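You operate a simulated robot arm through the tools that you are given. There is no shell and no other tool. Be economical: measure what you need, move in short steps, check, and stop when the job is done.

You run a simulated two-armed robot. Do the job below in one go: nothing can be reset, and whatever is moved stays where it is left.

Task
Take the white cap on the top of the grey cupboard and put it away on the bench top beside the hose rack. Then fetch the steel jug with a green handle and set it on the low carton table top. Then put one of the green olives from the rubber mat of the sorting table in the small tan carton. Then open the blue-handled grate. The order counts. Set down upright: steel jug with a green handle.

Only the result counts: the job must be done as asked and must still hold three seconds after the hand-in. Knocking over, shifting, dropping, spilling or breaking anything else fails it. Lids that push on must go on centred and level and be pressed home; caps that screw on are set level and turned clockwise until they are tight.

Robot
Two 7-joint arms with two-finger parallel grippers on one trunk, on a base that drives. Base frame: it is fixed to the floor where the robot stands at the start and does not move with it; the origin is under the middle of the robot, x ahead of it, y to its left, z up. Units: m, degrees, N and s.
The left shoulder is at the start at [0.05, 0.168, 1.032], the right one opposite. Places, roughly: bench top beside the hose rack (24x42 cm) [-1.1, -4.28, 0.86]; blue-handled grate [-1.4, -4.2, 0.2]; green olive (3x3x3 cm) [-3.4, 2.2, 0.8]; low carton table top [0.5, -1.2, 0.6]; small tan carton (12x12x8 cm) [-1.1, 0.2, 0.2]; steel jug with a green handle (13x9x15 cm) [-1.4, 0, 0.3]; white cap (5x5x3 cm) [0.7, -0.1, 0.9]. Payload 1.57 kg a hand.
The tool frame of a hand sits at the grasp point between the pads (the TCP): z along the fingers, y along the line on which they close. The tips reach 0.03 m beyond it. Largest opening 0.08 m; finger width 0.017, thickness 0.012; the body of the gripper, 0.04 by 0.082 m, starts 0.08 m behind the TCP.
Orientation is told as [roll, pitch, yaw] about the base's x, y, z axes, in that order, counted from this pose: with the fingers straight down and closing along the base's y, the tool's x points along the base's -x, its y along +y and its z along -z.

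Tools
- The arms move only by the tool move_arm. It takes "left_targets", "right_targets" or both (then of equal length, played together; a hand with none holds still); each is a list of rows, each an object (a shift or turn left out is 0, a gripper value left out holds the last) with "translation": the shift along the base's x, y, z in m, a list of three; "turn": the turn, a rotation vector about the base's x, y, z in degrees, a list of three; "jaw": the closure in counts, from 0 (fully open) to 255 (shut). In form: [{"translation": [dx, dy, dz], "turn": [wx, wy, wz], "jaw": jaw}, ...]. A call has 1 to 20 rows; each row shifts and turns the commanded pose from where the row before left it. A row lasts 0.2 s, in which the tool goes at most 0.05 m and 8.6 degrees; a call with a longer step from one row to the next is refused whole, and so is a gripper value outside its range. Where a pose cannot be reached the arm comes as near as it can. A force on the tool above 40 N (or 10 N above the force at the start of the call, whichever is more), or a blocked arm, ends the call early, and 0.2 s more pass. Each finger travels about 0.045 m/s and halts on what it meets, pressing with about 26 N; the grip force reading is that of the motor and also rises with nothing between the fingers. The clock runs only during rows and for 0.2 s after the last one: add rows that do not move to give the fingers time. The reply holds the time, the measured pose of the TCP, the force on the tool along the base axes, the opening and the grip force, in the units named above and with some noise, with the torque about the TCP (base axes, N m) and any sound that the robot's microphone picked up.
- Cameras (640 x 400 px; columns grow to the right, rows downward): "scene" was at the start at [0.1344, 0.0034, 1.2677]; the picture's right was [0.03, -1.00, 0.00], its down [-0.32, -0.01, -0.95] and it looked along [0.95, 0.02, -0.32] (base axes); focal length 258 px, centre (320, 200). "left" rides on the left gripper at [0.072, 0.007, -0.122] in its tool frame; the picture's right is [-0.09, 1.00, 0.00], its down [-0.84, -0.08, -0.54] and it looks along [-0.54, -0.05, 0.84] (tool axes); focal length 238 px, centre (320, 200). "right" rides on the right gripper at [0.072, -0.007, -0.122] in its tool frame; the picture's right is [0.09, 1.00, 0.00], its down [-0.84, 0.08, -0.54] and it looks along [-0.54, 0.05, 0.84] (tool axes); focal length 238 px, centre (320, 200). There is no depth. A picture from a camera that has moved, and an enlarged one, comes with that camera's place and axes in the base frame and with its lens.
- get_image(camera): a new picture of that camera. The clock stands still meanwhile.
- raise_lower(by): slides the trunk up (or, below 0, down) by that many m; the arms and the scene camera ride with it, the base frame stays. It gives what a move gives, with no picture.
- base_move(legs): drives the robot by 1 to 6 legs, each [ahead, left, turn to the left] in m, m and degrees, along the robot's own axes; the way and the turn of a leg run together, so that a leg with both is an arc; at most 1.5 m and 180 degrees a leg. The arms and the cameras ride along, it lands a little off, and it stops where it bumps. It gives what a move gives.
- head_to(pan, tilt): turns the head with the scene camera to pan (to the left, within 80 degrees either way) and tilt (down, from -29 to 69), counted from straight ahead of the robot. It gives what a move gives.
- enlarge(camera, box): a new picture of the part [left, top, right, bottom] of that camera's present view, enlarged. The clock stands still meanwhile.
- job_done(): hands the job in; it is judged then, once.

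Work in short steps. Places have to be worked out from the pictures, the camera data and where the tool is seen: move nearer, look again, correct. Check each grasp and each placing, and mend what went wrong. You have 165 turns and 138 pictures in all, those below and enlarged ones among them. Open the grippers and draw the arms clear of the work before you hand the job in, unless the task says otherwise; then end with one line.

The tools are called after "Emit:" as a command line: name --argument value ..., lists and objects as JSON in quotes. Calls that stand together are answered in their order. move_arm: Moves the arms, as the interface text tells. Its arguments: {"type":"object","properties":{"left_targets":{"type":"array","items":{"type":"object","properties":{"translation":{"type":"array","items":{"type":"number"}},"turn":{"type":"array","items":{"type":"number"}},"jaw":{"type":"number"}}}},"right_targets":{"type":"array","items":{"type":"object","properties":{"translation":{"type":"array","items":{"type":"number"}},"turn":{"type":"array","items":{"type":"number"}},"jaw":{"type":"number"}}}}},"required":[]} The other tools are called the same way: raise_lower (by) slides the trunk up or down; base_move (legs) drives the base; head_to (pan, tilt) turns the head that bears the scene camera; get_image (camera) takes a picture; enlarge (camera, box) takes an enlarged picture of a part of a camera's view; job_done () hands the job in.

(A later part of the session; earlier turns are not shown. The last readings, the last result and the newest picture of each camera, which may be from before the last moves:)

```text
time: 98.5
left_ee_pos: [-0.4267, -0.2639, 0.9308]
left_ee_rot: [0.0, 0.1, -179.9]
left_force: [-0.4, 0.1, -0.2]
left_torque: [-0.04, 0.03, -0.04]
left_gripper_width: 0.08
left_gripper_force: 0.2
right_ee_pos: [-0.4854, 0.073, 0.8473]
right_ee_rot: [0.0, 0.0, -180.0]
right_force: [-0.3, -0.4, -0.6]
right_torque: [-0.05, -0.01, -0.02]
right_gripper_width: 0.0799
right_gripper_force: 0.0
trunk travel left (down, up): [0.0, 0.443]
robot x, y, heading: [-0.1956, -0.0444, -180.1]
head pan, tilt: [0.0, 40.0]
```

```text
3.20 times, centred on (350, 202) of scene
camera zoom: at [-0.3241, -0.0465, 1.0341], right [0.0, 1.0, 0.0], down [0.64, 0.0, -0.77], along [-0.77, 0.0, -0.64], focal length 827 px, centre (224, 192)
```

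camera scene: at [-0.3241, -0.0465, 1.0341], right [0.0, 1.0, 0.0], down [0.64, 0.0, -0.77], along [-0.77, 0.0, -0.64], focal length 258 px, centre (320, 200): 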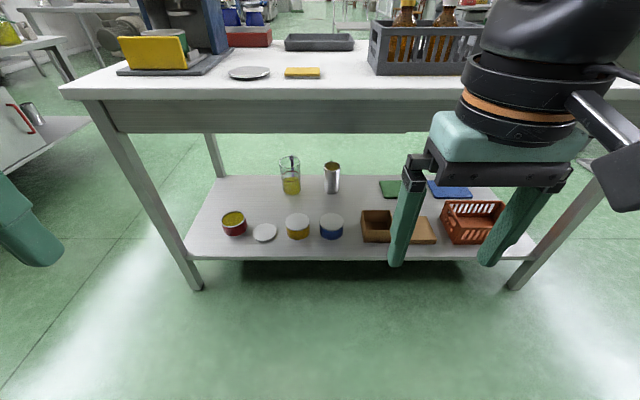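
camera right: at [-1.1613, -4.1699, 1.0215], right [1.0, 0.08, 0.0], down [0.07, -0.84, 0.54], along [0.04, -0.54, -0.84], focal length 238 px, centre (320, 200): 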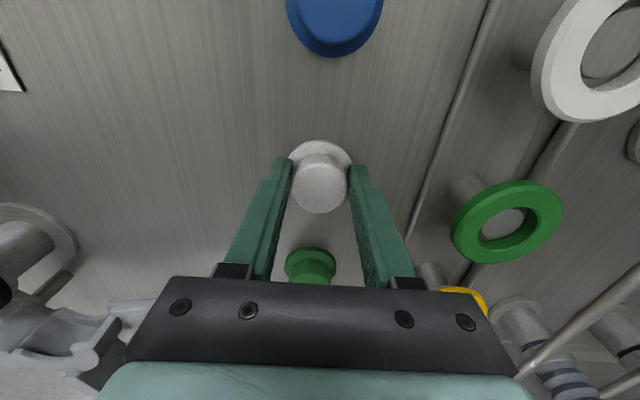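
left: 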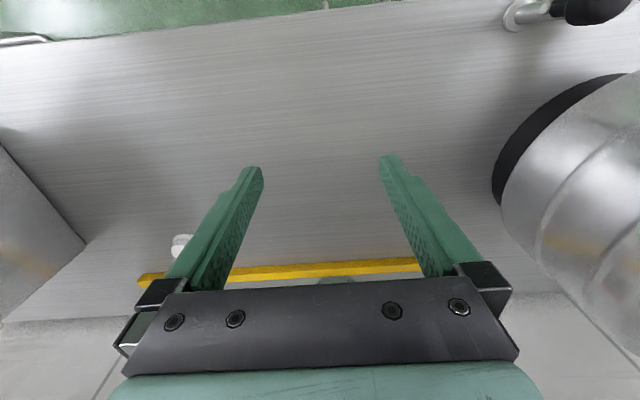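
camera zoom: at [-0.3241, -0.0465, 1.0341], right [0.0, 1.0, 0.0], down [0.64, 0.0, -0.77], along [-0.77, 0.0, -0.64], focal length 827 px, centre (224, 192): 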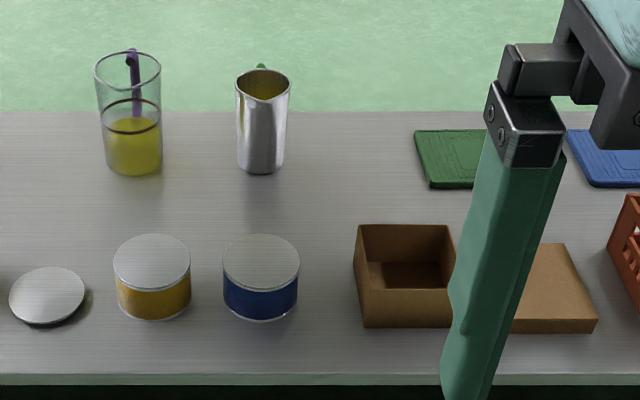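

The handle points straight back (−x), and the jug stands only ~0.15 m from the shelf's rear edge (x≈-1.55), so I'll fetch it from the rear side. Raise the trunk, then go round the south end of this table.

Emit:
raise_lower --by 0.22

Emit:
base_move --legs '[[0, 0.9, 0]]'

Emit:
head_to --pan 0 --tilt 30

Emit:
get_image --camera "scene"

```text
time: 100.8
left_ee_pos: [-0.4255, -0.264, 1.1517]
left_ee_rot: [0.0, 0.0, -180.0]
left_force: [0.7, -0.5, -0.4]
left_torque: [-0.02, -0.02, -0.03]
left_gripper_width: 0.08
left_gripper_force: 0.1
right_ee_pos: [-0.4866, 0.0736, 1.0661]
right_ee_rot: [0.0, -0.1, -180.1]
right_force: [0.7, -0.3, 0.9]
right_torque: [-0.03, 0.04, 0.0]
right_gripper_width: 0.0799
right_gripper_force: 0.0
trunk travel left (down, up): [-0.22, 0.223]
robot x, y, heading: [-0.2014, -0.0466, -179.9]
head pan, tilt: [0.0, 40.0]
```

```text
time: 109.1
left_ee_pos: [-0.4225, -1.1692, 1.1505]
left_ee_rot: [0.0, 0.0, -179.7]
left_force: [0.3, 0.4, -0.6]
left_torque: [0.0, -0.02, 0.02]
left_gripper_width: 0.08
left_gripper_force: 0.0
right_ee_pos: [-0.484, -0.8315, 1.0679]
right_ee_rot: [0.0, 0.0, -179.7]
right_force: [-0.4, 0.2, 0.3]
right_torque: [-0.01, -0.02, -0.02]
right_gripper_width: 0.0801
right_gripper_force: 0.0
trunk travel left (down, up): [-0.22, 0.223]
robot x, y, heading: [-0.197, -0.955, -179.9]
head pan, tilt: [0.0, 40.0]
```

```text
time: 109.8
left_ee_pos: [-0.4238, -1.1685, 1.1515]
left_ee_rot: [-0.1, 0.0, -179.7]
left_force: [0.6, 0.3, -0.3]
left_torque: [0.0, 0.0, -0.01]
left_gripper_width: 0.0799
left_gripper_force: 0.0
right_ee_pos: [-0.4849, -0.8319, 1.067]
right_ee_rot: [0.0, -0.1, -179.7]
right_force: [-0.5, 0.0, 0.2]
right_torque: [0.01, 0.03, -0.03]
right_gripper_width: 0.0801
right_gripper_force: 0.1
trunk travel left (down, up): [-0.22, 0.223]
robot x, y, heading: [-0.2009, -0.954, -179.7]
head pan, tilt: [0.0, 30.0]
```

```text
107 pictures are left
camera scene: at [-0.3274, -0.951, 1.2693], right [0.0, 1.0, 0.0], down [0.5, 0.0, -0.87], along [-0.87, 0.0, -0.5], focal length 258 px, centre (320, 200)
```

scene: 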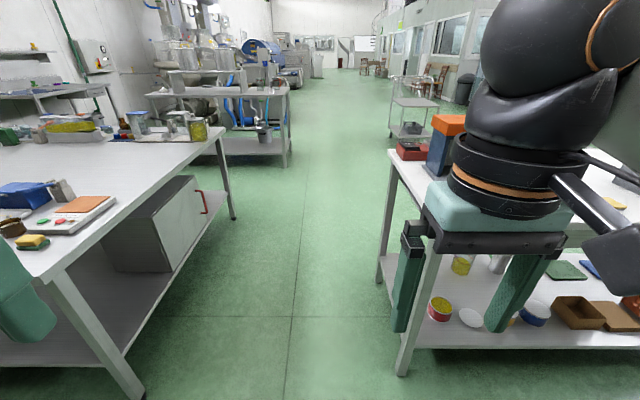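

The gap runs y from -1.7 to -0.58; I'll centre on y≈-1.1 and drive through to x≈-2.25, turn round to face +x and strafe to the jug.

Emit:
base_move --legs '[[0.3, 0.15, 0], [1.2, 0, 0], [0.6, 0, 0], [0, 0, -180]]'

Emit:
head_to --pan 40 --tilt 25

Emit:
get_image --camera "scene"

```text
time: 128.0
left_ee_pos: [-2.0664, -0.9053, 1.1511]
left_ee_rot: [0.1, 0.1, 0.5]
left_force: [-1.0, 0.2, 0.8]
left_torque: [-0.02, 0.02, 0.01]
left_gripper_width: 0.0801
left_gripper_force: 0.1
right_ee_pos: [-2.0041, -1.2425, 1.0675]
right_ee_rot: [0.1, -0.1, 0.4]
right_force: [0.3, -0.9, 0.1]
right_torque: [-0.02, -0.02, -0.04]
right_gripper_width: 0.0798
right_gripper_force: 0.0
trunk travel left (down, up): [-0.22, 0.223]
robot x, y, heading: [-2.2887, -1.1237, 0.4]
head pan, tilt: [0.0, 30.0]
```

```text
time: 129.1
left_ee_pos: [-2.0663, -0.9053, 1.1515]
left_ee_rot: [0.1, 0.0, 0.5]
left_force: [0.1, 0.5, 0.7]
left_torque: [-0.03, 0.0, 0.02]
left_gripper_width: 0.0797
left_gripper_force: 0.0
right_ee_pos: [-2.0025, -1.2418, 1.0676]
right_ee_rot: [0.0, -0.1, 0.4]
right_force: [-0.4, 0.0, 0.2]
right_torque: [0.02, 0.0, 0.02]
right_gripper_width: 0.0801
right_gripper_force: 0.1
trunk travel left (down, up): [-0.22, 0.223]
robot x, y, heading: [-2.2918, -1.1231, 0.3]
head pan, tilt: [40.0, 25.0]
```

```text
106 pictures are left
camera scene: at [-2.179, -1.0626, 1.2773], right [0.65, -0.76, 0.0], down [-0.32, -0.27, -0.91], along [0.69, 0.59, -0.42], focal length 258 px, centre (320, 200)
```

scene: 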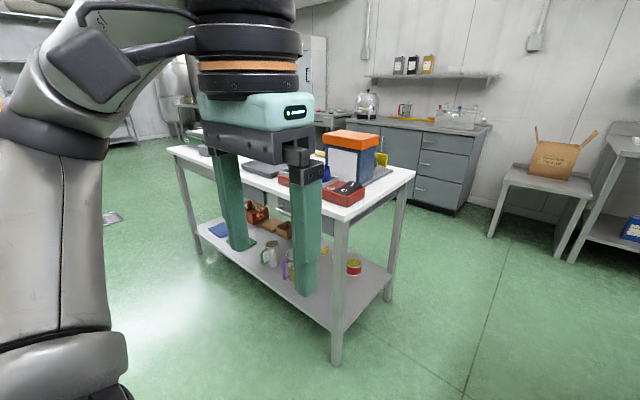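

The rear side is open and the handle faces us. Strafe left to line up with the jug, then lower the trunk for a look.

Emit:
base_move --legs '[[0, 1.1, 0]]'

Emit:
head_to --pan 0 --tilt 40

Emit:
raise_lower --by -0.22

Emit:
get_image --camera "scene"

Emit:
enlarge --camera "scene" --box '[280, 140, 440, 240]'

```text
time: 139.0
left_ee_pos: [-2.0771, 0.1917, 1.1511]
left_ee_rot: [0.0, 0.0, 0.8]
left_force: [-0.2, 0.2, -0.3]
left_torque: [0.02, -0.01, 0.02]
left_gripper_width: 0.08
left_gripper_force: 0.0
right_ee_pos: [-2.0139, -0.1443, 1.0663]
right_ee_rot: [-0.1, -0.1, 0.6]
right_force: [0.3, -0.1, -0.1]
right_torque: [0.03, 0.02, 0.0]
right_gripper_width: 0.0799
right_gripper_force: 0.1
trunk travel left (down, up): [-0.22, 0.223]
robot x, y, heading: [-2.2998, -0.0269, 0.6]
head pan, tilt: [40.0, 25.0]
```

```text
time: 140.1
left_ee_pos: [-2.0763, 0.1907, 1.1513]
left_ee_rot: [0.0, 0.0, 0.7]
left_force: [-0.8, -0.7, -0.1]
left_torque: [-0.01, -0.02, 0.0]
left_gripper_width: 0.08
left_gripper_force: 0.1
right_ee_pos: [-2.0135, -0.1456, 1.0682]
right_ee_rot: [0.0, -0.1, 0.7]
right_force: [-0.3, 0.4, -0.1]
right_torque: [0.01, -0.02, 0.02]
right_gripper_width: 0.0803
right_gripper_force: 0.1
trunk travel left (down, up): [-0.22, 0.223]
robot x, y, heading: [-2.3026, -0.0258, 0.5]
head pan, tilt: [0.0, 40.0]
```

```text
time: 142.4
left_ee_pos: [-2.0769, 0.191, 0.9309]
left_ee_rot: [0.0, 0.0, 0.7]
left_force: [0.4, -0.4, 0.0]
left_torque: [0.0, 0.04, 0.03]
left_gripper_width: 0.08
left_gripper_force: 0.0
right_ee_pos: [-2.0142, -0.1453, 0.8471]
right_ee_rot: [0.1, 0.0, 0.6]
right_force: [-0.5, -0.3, -0.8]
right_torque: [-0.02, 0.02, -0.03]
right_gripper_width: 0.0802
right_gripper_force: 0.1
trunk travel left (down, up): [0.0, 0.443]
robot x, y, heading: [-2.3008, -0.0272, 0.7]
head pan, tilt: [0.0, 40.0]
```

```text
105 pictures are left
camera scene: at [-2.1743, -0.0248, 1.0341], right [0.01, -1.0, 0.0], down [-0.64, -0.01, -0.77], along [0.77, 0.01, -0.64], focal length 258 px, centre (320, 200)
```

scene: 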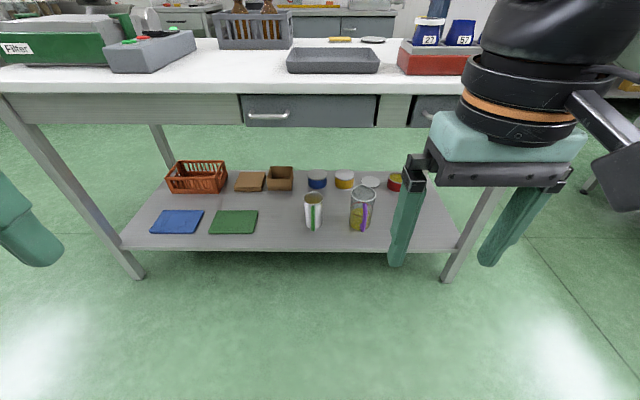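

```text
4.00 times, centred on (360, 190) of scene
camera zoom: at [-2.1743, -0.0248, 1.0341], right [0.01, -1.0, 0.0], down [-0.64, -0.01, -0.77], along [0.77, 0.01, -0.64], focal length 1034 px, centre (160, 240)
```

zoom: 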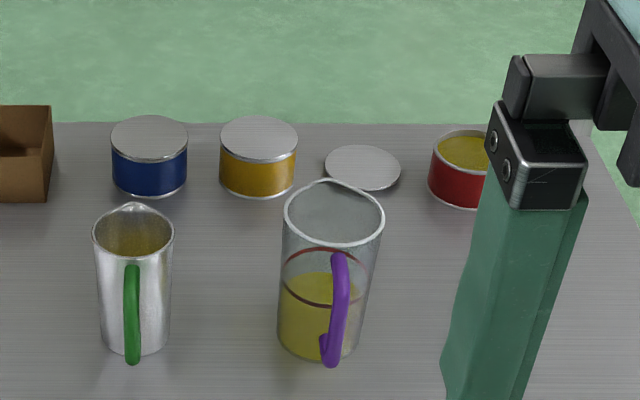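

Working both views together: shelf z≈0.237, jug centre [-1.37, 0.012], handle bar near x≈-1.447, shelf/tabletop rear edge x≈-1.51, apron bottom z≈0.745. I'll use the left hand, tilted about 30° forward, gripping the bar across y. Positioning first.

Emit:
base_move --legs '[[0.25, -0.12, -0.6]]'

Emit:
move_arm --left_targets '[{"translation": [0, 0, -0.04], "turn": [0, -7.5, 0]}, {"translation": [0, 0, -0.04], "turn": [0, -7.5, 0]}, {"translation": [0, 0, -0.04], "turn": [0, -7.5, 0]}, {"translation": [0, 0, -0.04], "turn": [0, -7.5, 0]}, {"translation": [0, 0, -0.045]}, {"translation": [0, 0, -0.045]}, {"translation": [0, 0, -0.045]}, {"translation": [0, 0, -0.045]}, {"translation": [0, 0, -0.045]}, {"translation": [0, 0, -0.045]}, {"translation": [0, 0, 0]}]'

Emit:
get_image --camera "left"

Emit:
get_image --camera "scene"

```text
time: 144.3
left_ee_pos: [-1.8232, 0.0706, 0.9311]
left_ee_rot: [0.0, 0.0, 0.2]
left_force: [-0.2, -0.2, 0.6]
left_torque: [-0.02, -0.03, 0.01]
left_gripper_width: 0.0799
left_gripper_force: 0.1
right_ee_pos: [-1.7611, -0.2657, 0.8463]
right_ee_rot: [0.0, -0.1, 0.2]
right_force: [-0.8, 0.0, 0.0]
right_torque: [0.0, 0.0, -0.03]
right_gripper_width: 0.08
right_gripper_force: 0.0
trunk travel left (down, up): [0.0, 0.443]
robot x, y, heading: [-2.0491, -0.146, 0.1]
head pan, tilt: [0.0, 40.0]
```

```text
time: 146.8
left_ee_pos: [-1.6802, 0.0415, 0.6372]
left_ee_rot: [0.0, -30.0, 0.2]
left_force: [0.2, -0.4, 0.5]
left_torque: [-0.02, 0.05, 0.01]
left_gripper_width: 0.08
left_gripper_force: 0.0
left hand out of reach, approached as far as the arm can: row 3, 4, 5, 6, 7, 8, 9
right_ee_pos: [-1.7618, -0.2657, 0.8458]
right_ee_rot: [0.1, -0.1, 0.2]
right_force: [0.2, -0.7, 0.2]
right_torque: [0.0, 0.02, -0.01]
right_gripper_width: 0.0799
right_gripper_force: 0.1
trunk travel left (down, up): [0.0, 0.443]
robot x, y, heading: [-2.0507, -0.1467, 0.4]
head pan, tilt: [0.0, 40.0]
```

```text
103 pictures are left
camera left: at [-1.8032, 0.0481, 0.7078], right [0.08, 1.0, 0.04], down [0.45, -0.07, 0.89], along [0.89, -0.05, -0.46], focal length 238 px, centre (320, 200)
```

left: 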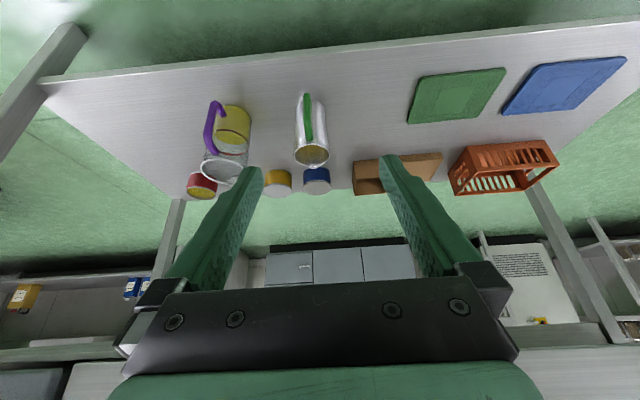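

```text
102 pictures are left
camera scene: at [-1.9218, -0.1447, 1.034], right [0.0, -1.0, 0.0], down [-0.64, 0.0, -0.77], along [0.77, 0.0, -0.64], focal length 258 px, centre (320, 200)
```

scene: 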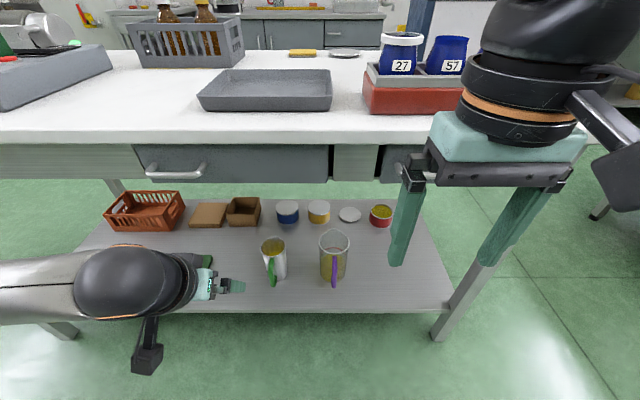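

The hand settled at [-1.68, 0.04, 0.637]. Continuing down and forward toward the handle in stages.

Emit:
move_arm --left_targets '[{"translation": [0.01, -0.005, -0.04]}, {"translation": [0.01, -0.005, -0.04]}, {"translation": [0.01, -0.005, -0.04]}, {"translation": [0.01, -0.005, -0.04]}, {"translation": [0.01, -0.005, -0.04]}, {"translation": [0.01, 0, -0.04]}, {"translation": [0, 0, 0]}]'

Emit:
get_image --camera "left"

```text
time: 148.3
left_ee_pos: [-1.624, 0.0168, 0.3968]
left_ee_rot: [-0.1, -29.9, 0.3]
left_force: [-0.1, -0.7, -0.2]
left_torque: [-0.03, 0.0, -0.03]
left_gripper_width: 0.0798
left_gripper_force: 0.1
right_ee_pos: [-1.761, -0.2669, 0.8476]
right_ee_rot: [0.1, -0.1, 0.1]
right_force: [-1.1, 0.6, -0.4]
right_torque: [0.01, 0.02, -0.01]
right_gripper_width: 0.0797
right_gripper_force: 0.1
trunk travel left (down, up): [0.0, 0.443]
robot x, y, heading: [-2.0447, -0.1483, 0.0]
head pan, tilt: [0.0, 40.0]
```

```text
101 pictures are left
camera left: at [-1.7466, 0.0237, 0.4675], right [0.08, 1.0, 0.04], down [0.45, -0.07, 0.89], along [0.89, -0.05, -0.46], focal length 238 px, centre (320, 200)
```

left: 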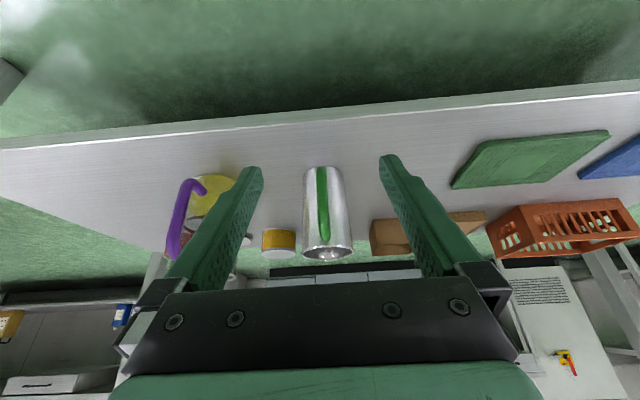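

Handle bar lies at y≈0.011, z 0.26–0.37. Advance toward it: to x≈-1.50, z≈0.33, and look again.

Emit:
move_arm --left_targets '[{"translation": [0.03, -0.002, -0.02]}, {"translation": [0.03, -0.002, -0.02]}, {"translation": [0.03, -0.002, -0.02]}, {"translation": [0.03, 0, 0]}, {"translation": [0, 0, 0]}]'

Emit:
get_image --camera "left"

Emit:
get_image --camera "scene"

```text
time: 149.6
left_ee_pos: [-1.5038, 0.0111, 0.3384]
left_ee_rot: [-0.1, -30.0, 0.3]
left_force: [1.0, 0.5, 0.6]
left_torque: [-0.01, 0.01, -0.01]
left_gripper_width: 0.0799
left_gripper_force: 0.2
right_ee_pos: [-1.7613, -0.2658, 0.8474]
right_ee_rot: [-0.1, -0.1, 0.2]
right_force: [0.1, -0.2, -0.7]
right_torque: [0.01, -0.04, 0.01]
right_gripper_width: 0.08
right_gripper_force: 0.0
trunk travel left (down, up): [0.0, 0.443]
robot x, y, heading: [-2.0468, -0.1438, 0.0]
head pan, tilt: [0.0, 40.0]
```

```text
100 pictures are left
camera left: at [-1.6268, 0.0182, 0.4071], right [0.08, 1.0, 0.04], down [0.45, -0.07, 0.89], along [0.89, -0.05, -0.46], focal length 238 px, centre (320, 200)
```

left: 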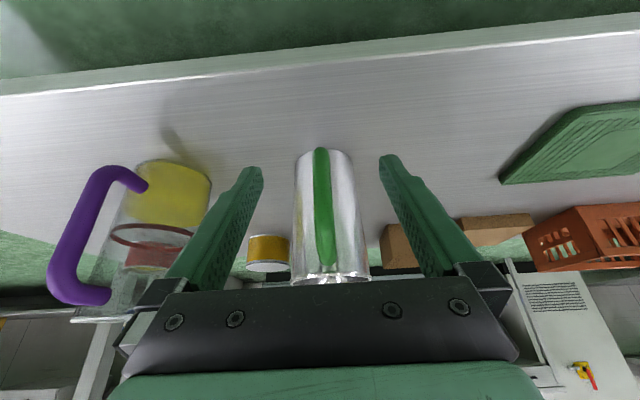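

```text
99 pictures are left
camera scene: at [-1.9218, -0.1448, 1.034], right [0.0, -1.0, 0.0], down [-0.64, 0.0, -0.77], along [0.77, 0.0, -0.64], focal length 258 px, centre (320, 200)
```

scene: 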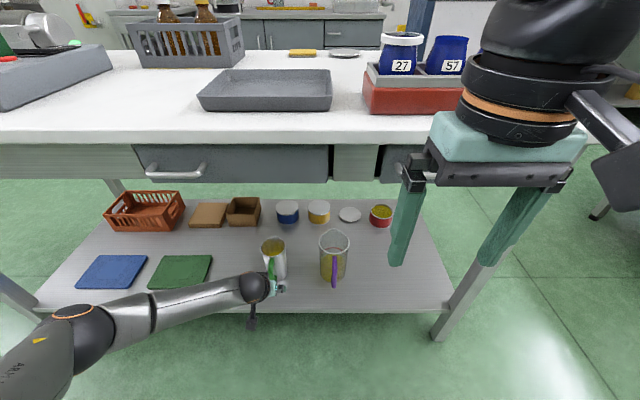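

Handle bar refined at x≈-1.44, y≈0.010. Advance to [-1.442, 0.010, 0.32] and close.

Emit:
move_arm --left_targets '[{"translation": [0.03, 0, -0.01]}, {"translation": [0.02, 0, -0.006]}, {"translation": [0.012, 0, -0.002]}, {"jaw": 150}, {"jaw": 200}, {"jaw": 255}, {"jaw": 255}, {"jaw": 255}, {"jaw": 255}, {"jaw": 255}]'

Emit:
get_image --camera "left"

```text
time: 151.8
left_ee_pos: [-1.4416, 0.011, 0.3201]
left_ee_rot: [-0.2, -30.0, 0.4]
left_force: [0.5, -1.0, 0.3]
left_torque: [0.12, -0.09, -0.03]
left_gripper_width: 0.0154
left_gripper_force: 26.4
right_ee_pos: [-1.7626, -0.266, 0.8465]
right_ee_rot: [0.0, -0.1, 0.3]
right_force: [0.6, 0.4, -0.1]
right_torque: [-0.01, -0.01, 0.0]
right_gripper_width: 0.0801
right_gripper_force: 0.0
trunk travel left (down, up): [0.0, 0.443]
robot x, y, heading: [-2.0487, -0.1472, 0.2]
head pan, tilt: [0.0, 40.0]
```

```text
98 pictures are left
camera left: at [-1.565, 0.0179, 0.3903], right [0.08, 1.0, 0.04], down [0.45, -0.07, 0.89], along [0.89, -0.05, -0.46], focal length 238 px, centre (320, 200)
```

left: 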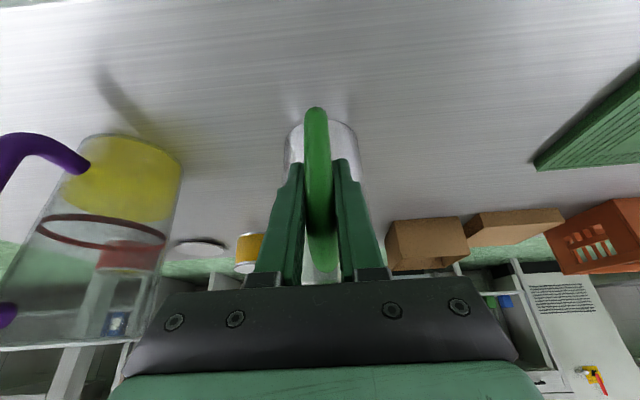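

Handle gripped (0.015 m). Lift 2 cm gently and check for slip.

Emit:
move_arm --left_targets '[{"translation": [0, 0, 0.005]}, {"translation": [0, 0, 0.01]}, {"translation": [0, 0, 0.01]}, {"translation": [0, 0, 0]}]'

Emit:
get_image --camera "left"

Emit:
enlarge --camera "scene" --box '[200, 200, 400, 325]'

```text
time: 152.8
left_ee_pos: [-1.4429, 0.0109, 0.3439]
left_ee_rot: [-0.1, -30.0, 0.3]
left_force: [-0.1, 0.6, -5.4]
left_torque: [-0.01, 0.27, -0.02]
left_gripper_width: 0.0155
left_gripper_force: 25.9
right_ee_pos: [-1.7621, -0.2661, 0.8475]
right_ee_rot: [-0.1, -0.2, 0.1]
right_force: [-0.1, -0.3, 0.6]
right_torque: [0.03, -0.03, 0.01]
right_gripper_width: 0.08
right_gripper_force: 0.0
trunk travel left (down, up): [0.0, 0.443]
robot x, y, heading: [-2.0475, -0.1444, -0.1]
head pan, tilt: [0.0, 40.0]
```

```text
97 pictures are left
camera left: at [-1.5648, 0.018, 0.4149], right [0.08, 1.0, 0.04], down [0.45, -0.07, 0.89], along [0.89, -0.05, -0.46], focal length 238 px, centre (320, 200)
```

left: 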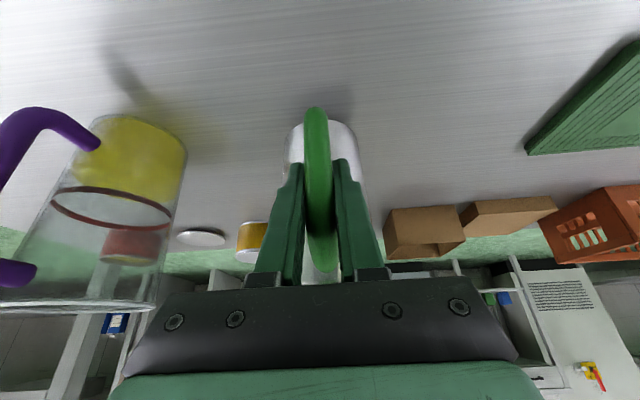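

```text
3.20 times, centred on (300, 262) of scene
camera zoom: at [-1.9214, -0.1447, 1.0339], right [0.0, -1.0, 0.0], down [-0.64, 0.0, -0.77], along [0.77, 0.0, -0.64], focal length 827 px, centre (384, 0)
```

zoom: 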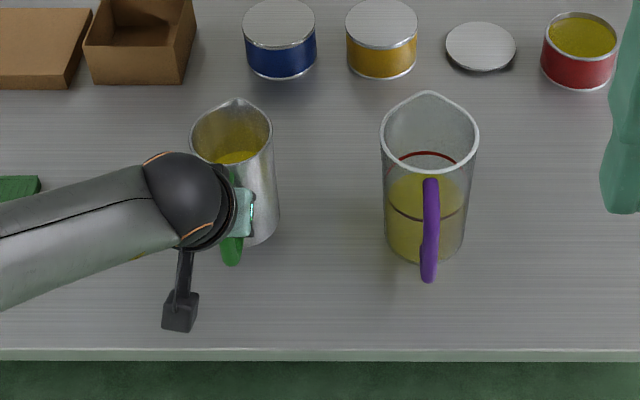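

Lift is clean (about 0.55 kg, level, oil in the jug). Raise a little more, then back the base out and raise the trunk.

Emit:
move_arm --left_targets '[{"translation": [0, 0, 0.01]}, {"translation": [0, 0, 0.01]}, {"translation": [0, 0, 0]}]'

Emit:
base_move --legs '[[-0.4, 0, 0]]'

Emit:
raise_lower --by 0.4

Emit:
get_image --camera "scene"

```text
time: 153.6
left_ee_pos: [-1.4428, 0.0104, 0.3648]
left_ee_rot: [0.0, -30.0, 0.2]
left_force: [0.5, -0.5, -5.0]
left_torque: [-0.02, 0.25, 0.02]
left_gripper_width: 0.0156
left_gripper_force: 26.1
right_ee_pos: [-1.762, -0.2666, 0.8467]
right_ee_rot: [0.0, -0.2, 0.2]
right_force: [0.0, -0.5, -0.4]
right_torque: [0.0, -0.05, 0.01]
right_gripper_width: 0.0799
right_gripper_force: 0.2
trunk travel left (down, up): [0.0, 0.443]
robot x, y, heading: [-2.0493, -0.1474, 0.1]
head pan, tilt: [0.0, 40.0]
```

```text
time: 156.0
left_ee_pos: [-1.837, 0.0081, 0.3626]
left_ee_rot: [-0.2, -30.0, 0.1]
left_force: [0.8, -0.5, -4.1]
left_torque: [-0.03, 0.24, 0.0]
left_gripper_width: 0.0154
left_gripper_force: 26.3
right_ee_pos: [-2.1576, -0.2676, 0.8467]
right_ee_rot: [0.0, -0.1, 0.1]
right_force: [0.0, 0.1, -0.2]
right_torque: [0.05, 0.01, 0.0]
right_gripper_width: 0.08
right_gripper_force: 0.1
trunk travel left (down, up): [0.0, 0.443]
robot x, y, heading: [-2.4437, -0.1449, 0.0]
head pan, tilt: [0.0, 40.0]
```

```text
time: 159.9
left_ee_pos: [-1.8372, 0.0093, 0.7651]
left_ee_rot: [-0.1, -30.0, 0.1]
left_force: [-0.5, -0.4, -4.4]
left_torque: [-0.01, 0.25, 0.01]
left_gripper_width: 0.0157
left_gripper_force: 26.1
right_ee_pos: [-2.1577, -0.267, 1.2463]
right_ee_rot: [0.0, -0.1, -0.1]
right_force: [-0.5, -0.6, -0.4]
right_torque: [0.01, 0.0, -0.02]
right_gripper_width: 0.0801
right_gripper_force: 0.0
trunk travel left (down, up): [-0.4, 0.043]
robot x, y, heading: [-2.4438, -0.1483, -0.0]
head pan, tilt: [0.0, 40.0]
```

```text
95 pictures are left
camera scene: at [-2.3172, -0.1455, 1.4339], right [0.0, -1.0, 0.0], down [-0.64, 0.0, -0.77], along [0.77, 0.0, -0.64], focal length 258 px, centre (320, 200)
```

scene: 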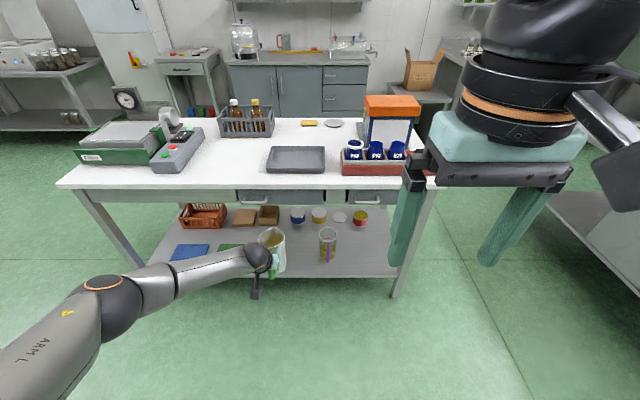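

Jug is secure. Strafe to the gap's centre line (y≈-1.13), then drive +x toward the carton table.

Emit:
base_move --legs '[[0, -0.98, 0], [1.0, 0, 0], [0.5, 0, 0]]'

Emit:
head_to --pan 0 --tilt 28

Emit:
get_image --camera "scene"

```text
time: 176.1
left_ee_pos: [-0.338, -0.9646, 0.7636]
left_ee_rot: [-0.1, -30.0, 0.1]
left_force: [-1.0, 0.5, -4.5]
left_torque: [0.01, 0.22, 0.02]
left_gripper_width: 0.0155
left_gripper_force: 26.2
right_ee_pos: [-0.6568, -1.2409, 1.2475]
right_ee_rot: [0.0, -0.1, 0.2]
right_force: [0.3, 1.1, 0.8]
right_torque: [-0.01, 0.01, -0.01]
right_gripper_width: 0.0798
right_gripper_force: 0.0
trunk travel left (down, up): [-0.4, 0.043]
robot x, y, heading: [-0.9451, -1.1179, 0.1]
head pan, tilt: [0.0, 40.0]
```

```text
time: 176.8
left_ee_pos: [-0.3378, -0.9649, 0.7643]
left_ee_rot: [-0.1, -29.9, 0.1]
left_force: [-0.2, 0.8, -4.2]
left_torque: [-0.01, 0.29, -0.02]
left_gripper_width: 0.0159
left_gripper_force: 25.5
right_ee_pos: [-0.6568, -1.2405, 1.2473]
right_ee_rot: [0.0, -0.1, 0.2]
right_force: [1.3, -0.4, -1.0]
right_torque: [-0.01, 0.02, 0.02]
right_gripper_width: 0.08
right_gripper_force: 0.0
trunk travel left (down, up): [-0.4, 0.043]
robot x, y, heading: [-0.9434, -1.1242, 0.3]
head pan, tilt: [0.0, 28.0]
```

```text
94 pictures are left
camera scene: at [-0.8112, -1.119, 1.4524], right [0.0, -1.0, 0.0], down [-0.47, 0.0, -0.88], along [0.88, 0.0, -0.47], focal length 258 px, centre (320, 200)
```

scene: 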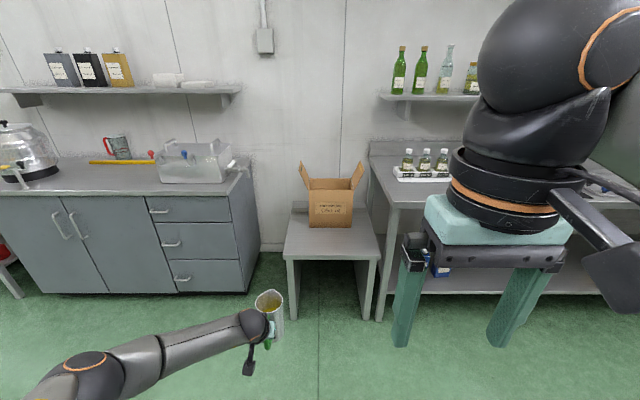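

The table's front edge is at x≈0.20, y -1.42…-0.94; the carton front is at x≈0.45. I'll set the jug at about [0.32, -1.15]. Driving to hover it there.

Emit:
base_move --legs '[[0, -0.18, 0], [0.56, 0, 0]]'

Emit:
head_to --pan 0 --tilt 45

Emit:
get_image --camera "scene"

Emit:
get_image --camera "left"

```text
time: 181.8
left_ee_pos: [0.2194, -1.1412, 0.7639]
left_ee_rot: [-0.1, -30.0, 0.4]
left_force: [0.3, 0.0, -5.1]
left_torque: [0.05, 0.25, -0.02]
left_gripper_width: 0.0155
left_gripper_force: 26.2
right_ee_pos: [-0.0989, -1.4188, 1.2481]
right_ee_rot: [-0.1, -0.1, 0.4]
right_force: [1.4, -1.0, 0.4]
right_torque: [-0.02, 0.01, 0.02]
right_gripper_width: 0.0801
right_gripper_force: 0.0
trunk travel left (down, up): [-0.4, 0.043]
robot x, y, heading: [-0.3817, -1.2965, 0.3]
head pan, tilt: [0.0, 28.0]
```

```text
time: 182.7
left_ee_pos: [0.2191, -1.1403, 0.765]
left_ee_rot: [-0.2, -29.9, 0.4]
left_force: [1.0, 0.1, -5.5]
left_torque: [-0.02, 0.26, 0.0]
left_gripper_width: 0.0156
left_gripper_force: 26.5
right_ee_pos: [-0.0984, -1.4181, 1.2462]
right_ee_rot: [0.0, -0.1, 0.2]
right_force: [-0.7, 0.4, 0.2]
right_torque: [-0.03, -0.02, 0.01]
right_gripper_width: 0.0799
right_gripper_force: 0.0
trunk travel left (down, up): [-0.4, 0.043]
robot x, y, heading: [-0.3873, -1.3008, 0.5]
head pan, tilt: [0.0, 45.0]
```

```text
93 pictures are left
camera scene: at [-0.263, -1.2975, 1.4267], right [0.01, -1.0, 0.0], down [-0.71, 0.0, -0.71], along [0.71, 0.0, -0.71], focal length 258 px, centre (320, 200)
```

scene: 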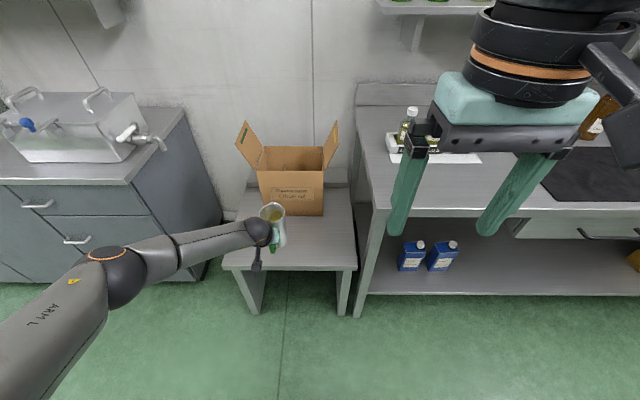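

```text
92 pictures are left
camera left: at [0.0968, -1.1346, 0.8343], right [0.07, 1.0, 0.04], down [0.46, -0.07, 0.89], along [0.89, -0.05, -0.46], focal length 238 px, centre (320, 200)
```

left: 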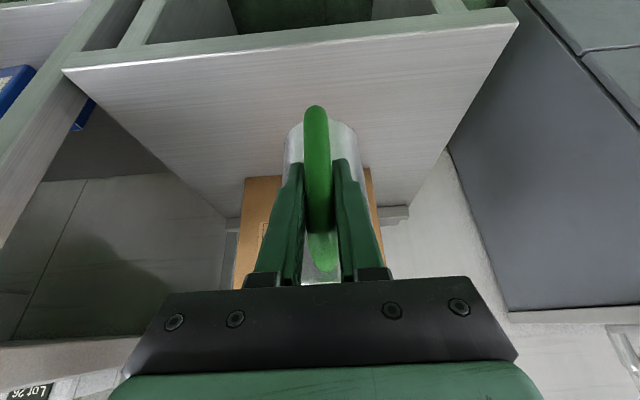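

Jug centre is near x=0.29; shift 3 cm forward and lower gently.

Emit:
move_arm --left_targets '[{"translation": [0.02, 0, 0]}, {"translation": [0.012, 0, -0.01]}, {"translation": [0, 0, -0.02]}, {"translation": [0, 0, -0.02]}, {"translation": [0, 0, -0.012]}, {"translation": [0, 0, 0]}]'

Emit:
get_image --camera "left"

Emit:
enlarge --camera "scene" --box '[200, 160, 400, 285]'

```text
time: 184.1
left_ee_pos: [0.2389, -1.1384, 0.719]
left_ee_rot: [-0.1, -29.9, 0.4]
left_force: [0.0, 0.3, -4.6]
left_torque: [0.02, 0.27, -0.03]
left_gripper_width: 0.0158
left_gripper_force: 26.7
left hand out of reach, approached as far as the arm can: row 4, 5
right_ee_pos: [-0.0989, -1.4184, 1.2469]
right_ee_rot: [0.0, -0.1, 0.2]
right_force: [-0.6, 0.1, 0.3]
right_torque: [-0.04, -0.01, 0.01]
right_gripper_width: 0.0799
right_gripper_force: 0.1
trunk travel left (down, up): [-0.4, 0.043]
robot x, y, heading: [-0.3881, -1.3019, 0.3]
head pan, tilt: [0.0, 45.0]
```

```text
91 pictures are left
camera left: at [0.1157, -1.1327, 0.7898], right [0.07, 1.0, 0.04], down [0.46, -0.07, 0.89], along [0.89, -0.05, -0.46], focal length 238 px, centre (320, 200)
```

left: 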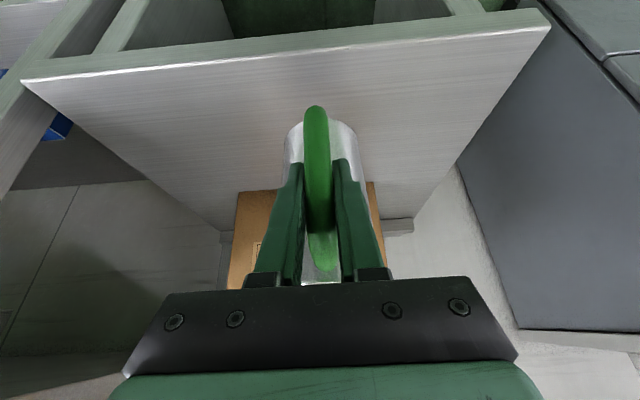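

```text
3.20 times, centred on (300, 222) of scene
camera zoom: at [-0.263, -1.2977, 1.4267], right [0.01, -1.0, 0.0], down [-0.71, 0.0, -0.71], along [0.71, 0.0, -0.71], focal length 827 px, centre (384, 128)
```

zoom: 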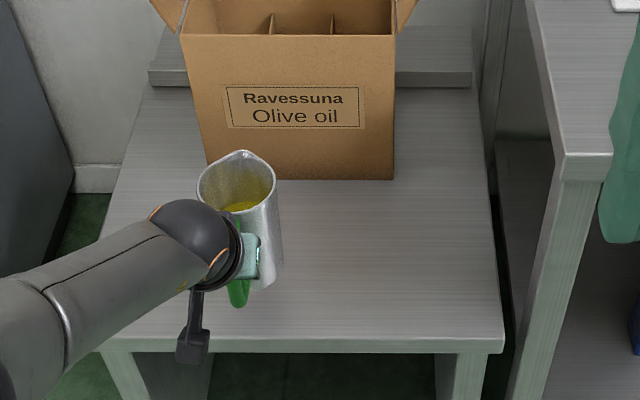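

The arm is near its limit, so I'll use the trunk to lower, and check force.

Emit:
base_move --legs '[[0.02, 0, 0]]'

Emit:
raise_lower --by -0.028

Emit:
get_image --camera "left"

```text
time: 184.8
left_ee_pos: [0.2585, -1.1395, 0.7192]
left_ee_rot: [-0.2, -29.9, 0.5]
left_force: [0.1, -1.1, -5.8]
left_torque: [0.01, 0.26, -0.03]
left_gripper_width: 0.0158
left_gripper_force: 25.7
right_ee_pos: [-0.0794, -1.4182, 1.2455]
right_ee_rot: [0.1, 0.0, 0.4]
right_force: [0.5, 0.4, 0.1]
right_torque: [0.03, 0.03, 0.03]
right_gripper_width: 0.08
right_gripper_force: 0.0
trunk travel left (down, up): [-0.4, 0.043]
robot x, y, heading: [-0.3664, -1.3002, 0.1]
head pan, tilt: [0.0, 45.0]
```

```text
time: 185.6
left_ee_pos: [0.2575, -1.1388, 0.6923]
left_ee_rot: [-0.1, -30.0, 0.4]
left_force: [0.1, 0.1, -5.3]
left_torque: [-0.01, 0.22, 0.01]
left_gripper_width: 0.0155
left_gripper_force: 26.3
right_ee_pos: [-0.0803, -1.4184, 1.2185]
right_ee_rot: [0.0, 0.0, 0.3]
right_force: [0.2, 0.4, -0.1]
right_torque: [0.01, 0.01, 0.04]
right_gripper_width: 0.0801
right_gripper_force: 0.1
trunk travel left (down, up): [-0.372, 0.071]
robot x, y, heading: [-0.3684, -1.3008, 0.4]
head pan, tilt: [0.0, 45.0]
```

```text
89 pictures are left
camera left: at [0.1354, -1.1322, 0.7621], right [0.07, 1.0, 0.04], down [0.45, -0.07, 0.89], along [0.89, -0.05, -0.46], focal length 238 px, centre (320, 200)
```

left: 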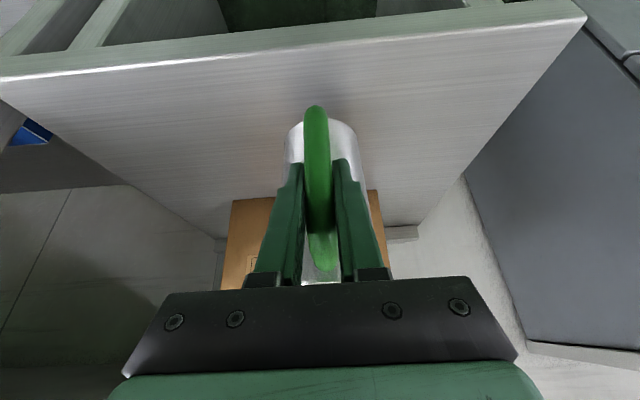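

Emit:
raise_lower --by -0.006

Emit:
raise_lower --by -0.005

Emit:
enlarge --camera "scene" --box '[220, 170, 380, 270]'

```text
time: 186.1
left_ee_pos: [0.2583, -1.1404, 0.6855]
left_ee_rot: [-0.1, -29.8, 0.4]
left_force: [0.5, 0.7, -4.1]
left_torque: [-0.05, 0.23, 0.02]
left_gripper_width: 0.0154
left_gripper_force: 25.8
right_ee_pos: [-0.0794, -1.419, 1.2136]
right_ee_rot: [0.1, -0.1, 0.2]
right_force: [0.4, -0.5, 0.9]
right_torque: [0.02, 0.0, -0.01]
right_gripper_width: 0.0802
right_gripper_force: 0.1
trunk travel left (down, up): [-0.366, 0.077]
robot x, y, heading: [-0.3667, -1.2998, 0.3]
head pan, tilt: [0.0, 45.0]
```

```text
time: 186.7
left_ee_pos: [0.258, -1.139, 0.6809]
left_ee_rot: [-0.2, -29.8, 0.5]
left_force: [0.1, -0.3, -4.3]
left_torque: [-0.02, 0.25, -0.01]
left_gripper_width: 0.0156
left_gripper_force: 25.9
right_ee_pos: [-0.0797, -1.4178, 1.2095]
right_ee_rot: [0.0, -0.1, 0.3]
right_force: [-0.3, -0.5, 0.4]
right_torque: [0.05, 0.0, -0.03]
right_gripper_width: 0.08
right_gripper_force: 0.0
trunk travel left (down, up): [-0.361, 0.082]
robot x, y, heading: [-0.3621, -1.2999, 0.5]
head pan, tilt: [0.0, 45.0]
```

```text
4.00 times, centred on (300, 220) of scene
camera zoom: at [-0.2434, -1.2974, 1.3877], right [0.01, -1.0, 0.0], down [-0.71, 0.0, -0.71], along [0.71, 0.0, -0.71], focal length 1034 px, centre (400, 120)
```

zoom: 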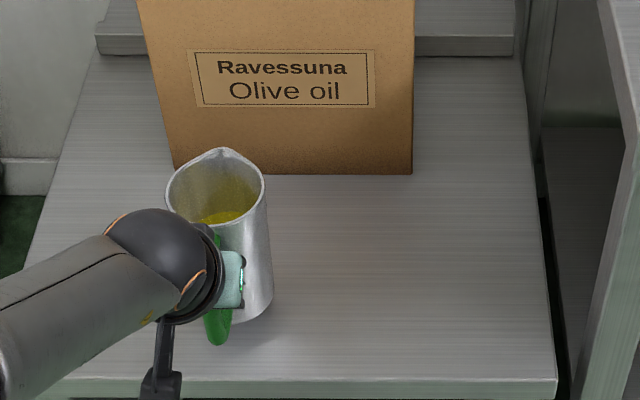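

Emit:
raise_lower --by -0.007

Emit:
raise_lower --by -0.007

Emit:
get_image --camera "left"

```text
time: 187.2
left_ee_pos: [0.2572, -1.1399, 0.6741]
left_ee_rot: [-0.1, -29.9, 0.4]
left_force: [-0.2, 0.4, -5.2]
left_torque: [0.02, 0.27, 0.01]
left_gripper_width: 0.0156
left_gripper_force: 25.9
right_ee_pos: [-0.0779, -1.4178, 1.2013]
right_ee_rot: [0.0, -0.1, 0.3]
right_force: [0.9, 0.2, -0.3]
right_torque: [0.01, 0.03, 0.02]
right_gripper_width: 0.08
right_gripper_force: 0.0
trunk travel left (down, up): [-0.354, 0.089]
robot x, y, heading: [-0.3691, -1.2997, 0.4]
head pan, tilt: [0.0, 45.0]
```

```text
time: 187.8
left_ee_pos: [0.2589, -1.1394, 0.6668]
left_ee_rot: [-0.1, -30.0, 0.4]
left_force: [-0.2, -0.8, -4.4]
left_torque: [0.0, 0.3, -0.01]
left_gripper_width: 0.0156
left_gripper_force: 25.4
right_ee_pos: [-0.0803, -1.4182, 1.1935]
right_ee_rot: [0.1, -0.2, 0.3]
right_force: [-0.2, -0.4, -0.6]
right_torque: [0.02, 0.02, -0.03]
right_gripper_width: 0.08
right_gripper_force: 0.0
trunk travel left (down, up): [-0.347, 0.096]
robot x, y, heading: [-0.3645, -1.2988, 0.3]
head pan, tilt: [0.0, 45.0]
```

```text
87 pictures are left
camera left: at [0.1354, -1.1322, 0.737], right [0.07, 1.0, 0.04], down [0.46, -0.07, 0.89], along [0.89, -0.05, -0.46], focal length 238 px, centre (320, 200)
```

left: 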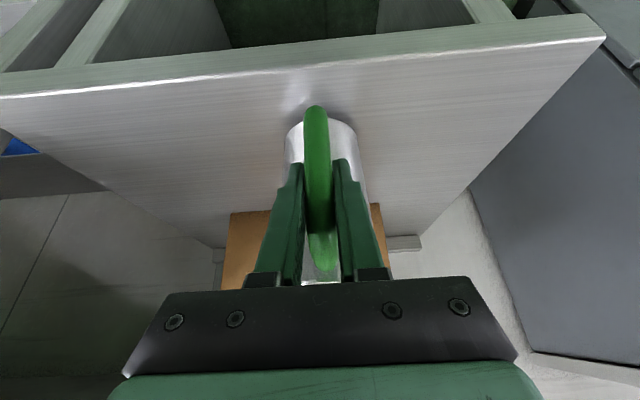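

Emit:
raise_lower --by -0.007

Emit:
raise_lower --by -0.006

Emit:
get_image --camera "left"

```text
time: 188.3
left_ee_pos: [0.2573, -1.1393, 0.6597]
left_ee_rot: [-0.2, -29.9, 0.3]
left_force: [0.6, 0.5, -4.5]
left_torque: [-0.02, 0.25, 0.01]
left_gripper_width: 0.0157
left_gripper_force: 25.9
right_ee_pos: [-0.0804, -1.4181, 1.1864]
right_ee_rot: [-0.1, -0.1, 0.3]
right_force: [-0.2, 0.4, -0.7]
right_torque: [0.02, 0.03, -0.01]
right_gripper_width: 0.0801
right_gripper_force: 0.1
trunk travel left (down, up): [-0.34, 0.103]
robot x, y, heading: [-0.3657, -1.3009, 0.6]
head pan, tilt: [0.0, 45.0]
```

```text
time: 188.9
left_ee_pos: [0.2597, -1.1397, 0.655]
left_ee_rot: [-0.1, -30.4, 0.4]
left_force: [-1.7, 0.6, 5.2]
left_torque: [0.08, -0.74, -0.01]
left_gripper_width: 0.0157
left_gripper_force: 26.0
right_ee_pos: [-0.0803, -1.4184, 1.1819]
right_ee_rot: [0.1, -0.1, 0.2]
right_force: [-0.3, 0.4, -0.8]
right_torque: [0.05, -0.01, -0.02]
right_gripper_width: 0.0797
right_gripper_force: 0.0
trunk travel left (down, up): [-0.334, 0.109]
robot x, y, heading: [-0.3688, -1.2965, 0.3]
head pan, tilt: [0.0, 45.0]
```

```text
86 pictures are left
camera left: at [0.1364, -1.1324, 0.726], right [0.07, 1.0, 0.04], down [0.45, -0.07, 0.89], along [0.89, -0.05, -0.45], focal length 238 px, centre (320, 200)
```

left: 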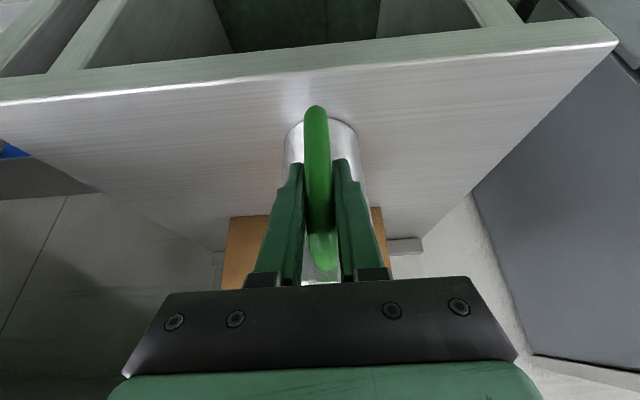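

Contact (weight transferred; table top is ~0.57). Release and draw straight back.

Emit:
move_arm --left_targets '[{"translation": [0, 0, 0.001]}, {"jaw": 180}, {"jaw": 100}, {"jaw": 0}, {"jaw": 0}, {"jaw": 0}, {"jaw": 0}, {"jaw": 0}, {"translation": [-0.01, 0, 0.0]}, {"translation": [-0.02, 0, 0.0]}, {"translation": [-0.03, 0, 0.0]}, {"translation": [-0.03, 0, 0.0]}]'

Emit:
get_image --camera "left"

Emit:
enlarge --camera "scene" --box '[200, 150, 400, 275]'

```text
time: 191.5
left_ee_pos: [0.1671, -1.139, 0.6548]
left_ee_rot: [-0.2, -30.0, 0.4]
left_force: [-0.7, -0.4, -1.3]
left_torque: [-0.02, 0.0, 0.0]
left_gripper_width: 0.08
left_gripper_force: 0.0
right_ee_pos: [-0.0803, -1.4192, 1.181]
right_ee_rot: [0.1, -0.1, 0.3]
right_force: [-0.7, 1.0, 0.7]
right_torque: [0.02, 0.01, -0.01]
right_gripper_width: 0.0801
right_gripper_force: 0.0
trunk travel left (down, up): [-0.334, 0.109]
robot x, y, heading: [-0.3697, -1.2993, 0.4]
head pan, tilt: [0.0, 45.0]
```

```text
85 pictures are left
camera left: at [0.0453, -1.1323, 0.725], right [0.07, 1.0, 0.04], down [0.45, -0.07, 0.89], along [0.89, -0.05, -0.46], focal length 238 px, centre (320, 200)
```

left: 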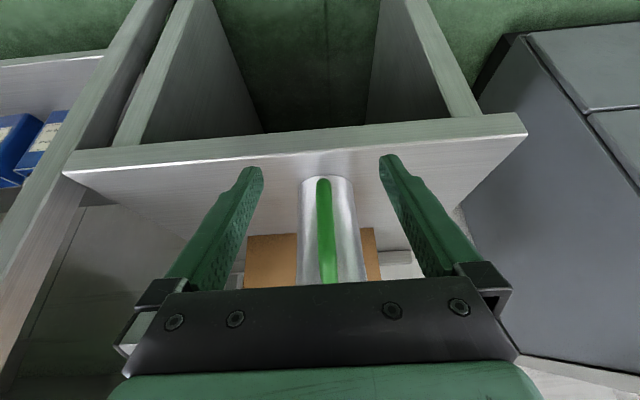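

```text
3.20 times, centred on (300, 212) of scene
camera zoom: at [-0.244, -1.2974, 1.3608], right [0.01, -1.0, 0.0], down [-0.71, 0.0, -0.71], along [0.71, 0.0, -0.71], focal length 827 px, centre (384, 160)
```

zoom: 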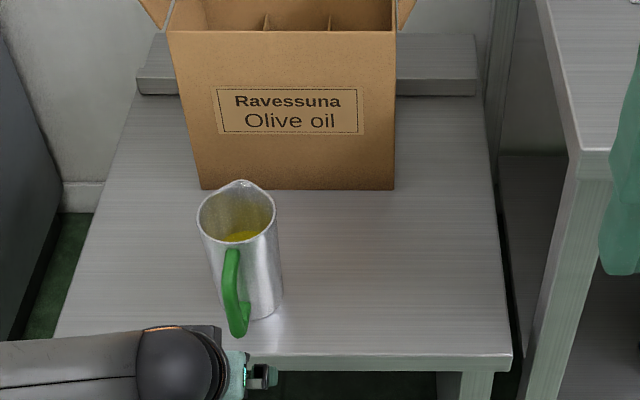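

The jug stands upright on the carton table. Now back out through the gap toward the sorting table near [-3.4, 2.2].

Emit:
base_move --legs '[[-0.45, 0, 0], [-0.3, 0.17, 0], [-1.4, 0, 0]]'

Emit:
head_to --pan 80 --tilt 18

Emit:
get_image --camera "scene"

```text
time: 202.6
left_ee_pos: [-1.9683, -0.9702, 0.6551]
left_ee_rot: [-0.1, -29.9, -0.2]
left_force: [-0.2, -0.3, -0.2]
left_torque: [0.0, -0.02, -0.01]
left_gripper_width: 0.0802
left_gripper_force: 0.0
right_ee_pos: [-2.2196, -1.247, 1.1803]
right_ee_rot: [0.1, -0.1, -0.3]
right_force: [0.3, -0.2, -0.7]
right_torque: [-0.02, 0.02, -0.01]
right_gripper_width: 0.0799
right_gripper_force: 0.0
trunk travel left (down, up): [-0.334, 0.109]
robot x, y, heading: [-2.506, -1.1236, -0.5]
head pan, tilt: [0.0, 45.0]
```

```text
time: 204.1
left_ee_pos: [-1.9687, -0.9707, 0.6547]
left_ee_rot: [0.0, -30.0, -0.3]
left_force: [0.1, -0.3, -0.7]
left_torque: [0.02, -0.01, 0.01]
left_gripper_width: 0.08
left_gripper_force: 0.0
right_ee_pos: [-2.2195, -1.2467, 1.181]
right_ee_rot: [0.0, -0.2, -0.2]
right_force: [0.5, 0.1, -0.3]
right_torque: [0.01, -0.01, 0.05]
right_gripper_width: 0.0798
right_gripper_force: 0.0
trunk travel left (down, up): [-0.334, 0.109]
robot x, y, heading: [-2.5027, -1.1229, 0.0]
head pan, tilt: [80.0, 18.0]
```

```text
83 pictures are left
camera scene: at [-2.4468, -1.0313, 1.4027], right [0.98, -0.18, 0.0], down [-0.06, -0.3, -0.95], along [0.17, 0.94, -0.31], focal length 258 px, centre (320, 200)
```

scene: 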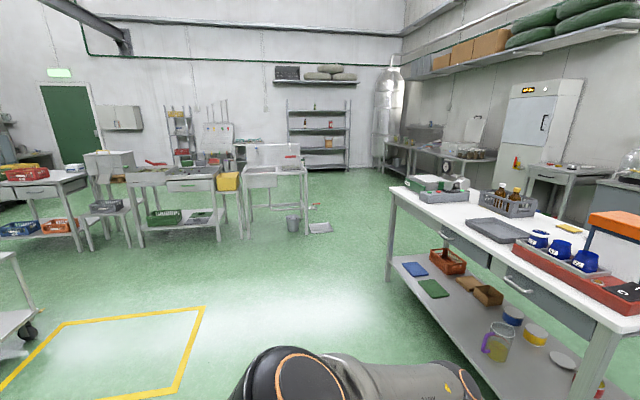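

Emit:
enlarge --camera "scene" --box '[80, 130, 320, 280]'

```text
2.67 times, centred on (200, 205) of scene
camera zoom: at [-2.4468, -1.0313, 1.4027], right [0.98, -0.18, 0.0], down [-0.06, -0.3, -0.95], along [0.17, 0.94, -0.31], focal length 689 px, centre (640, 187)
```

zoom: 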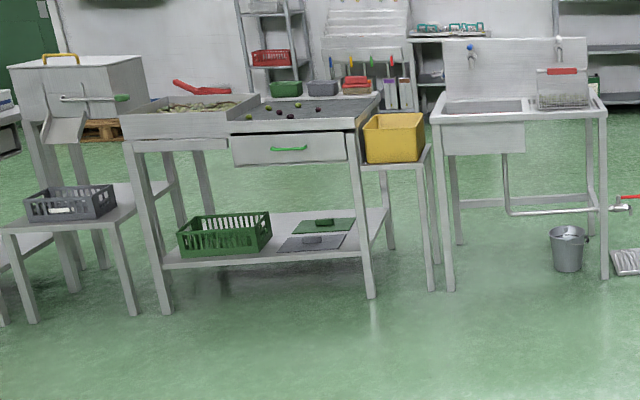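

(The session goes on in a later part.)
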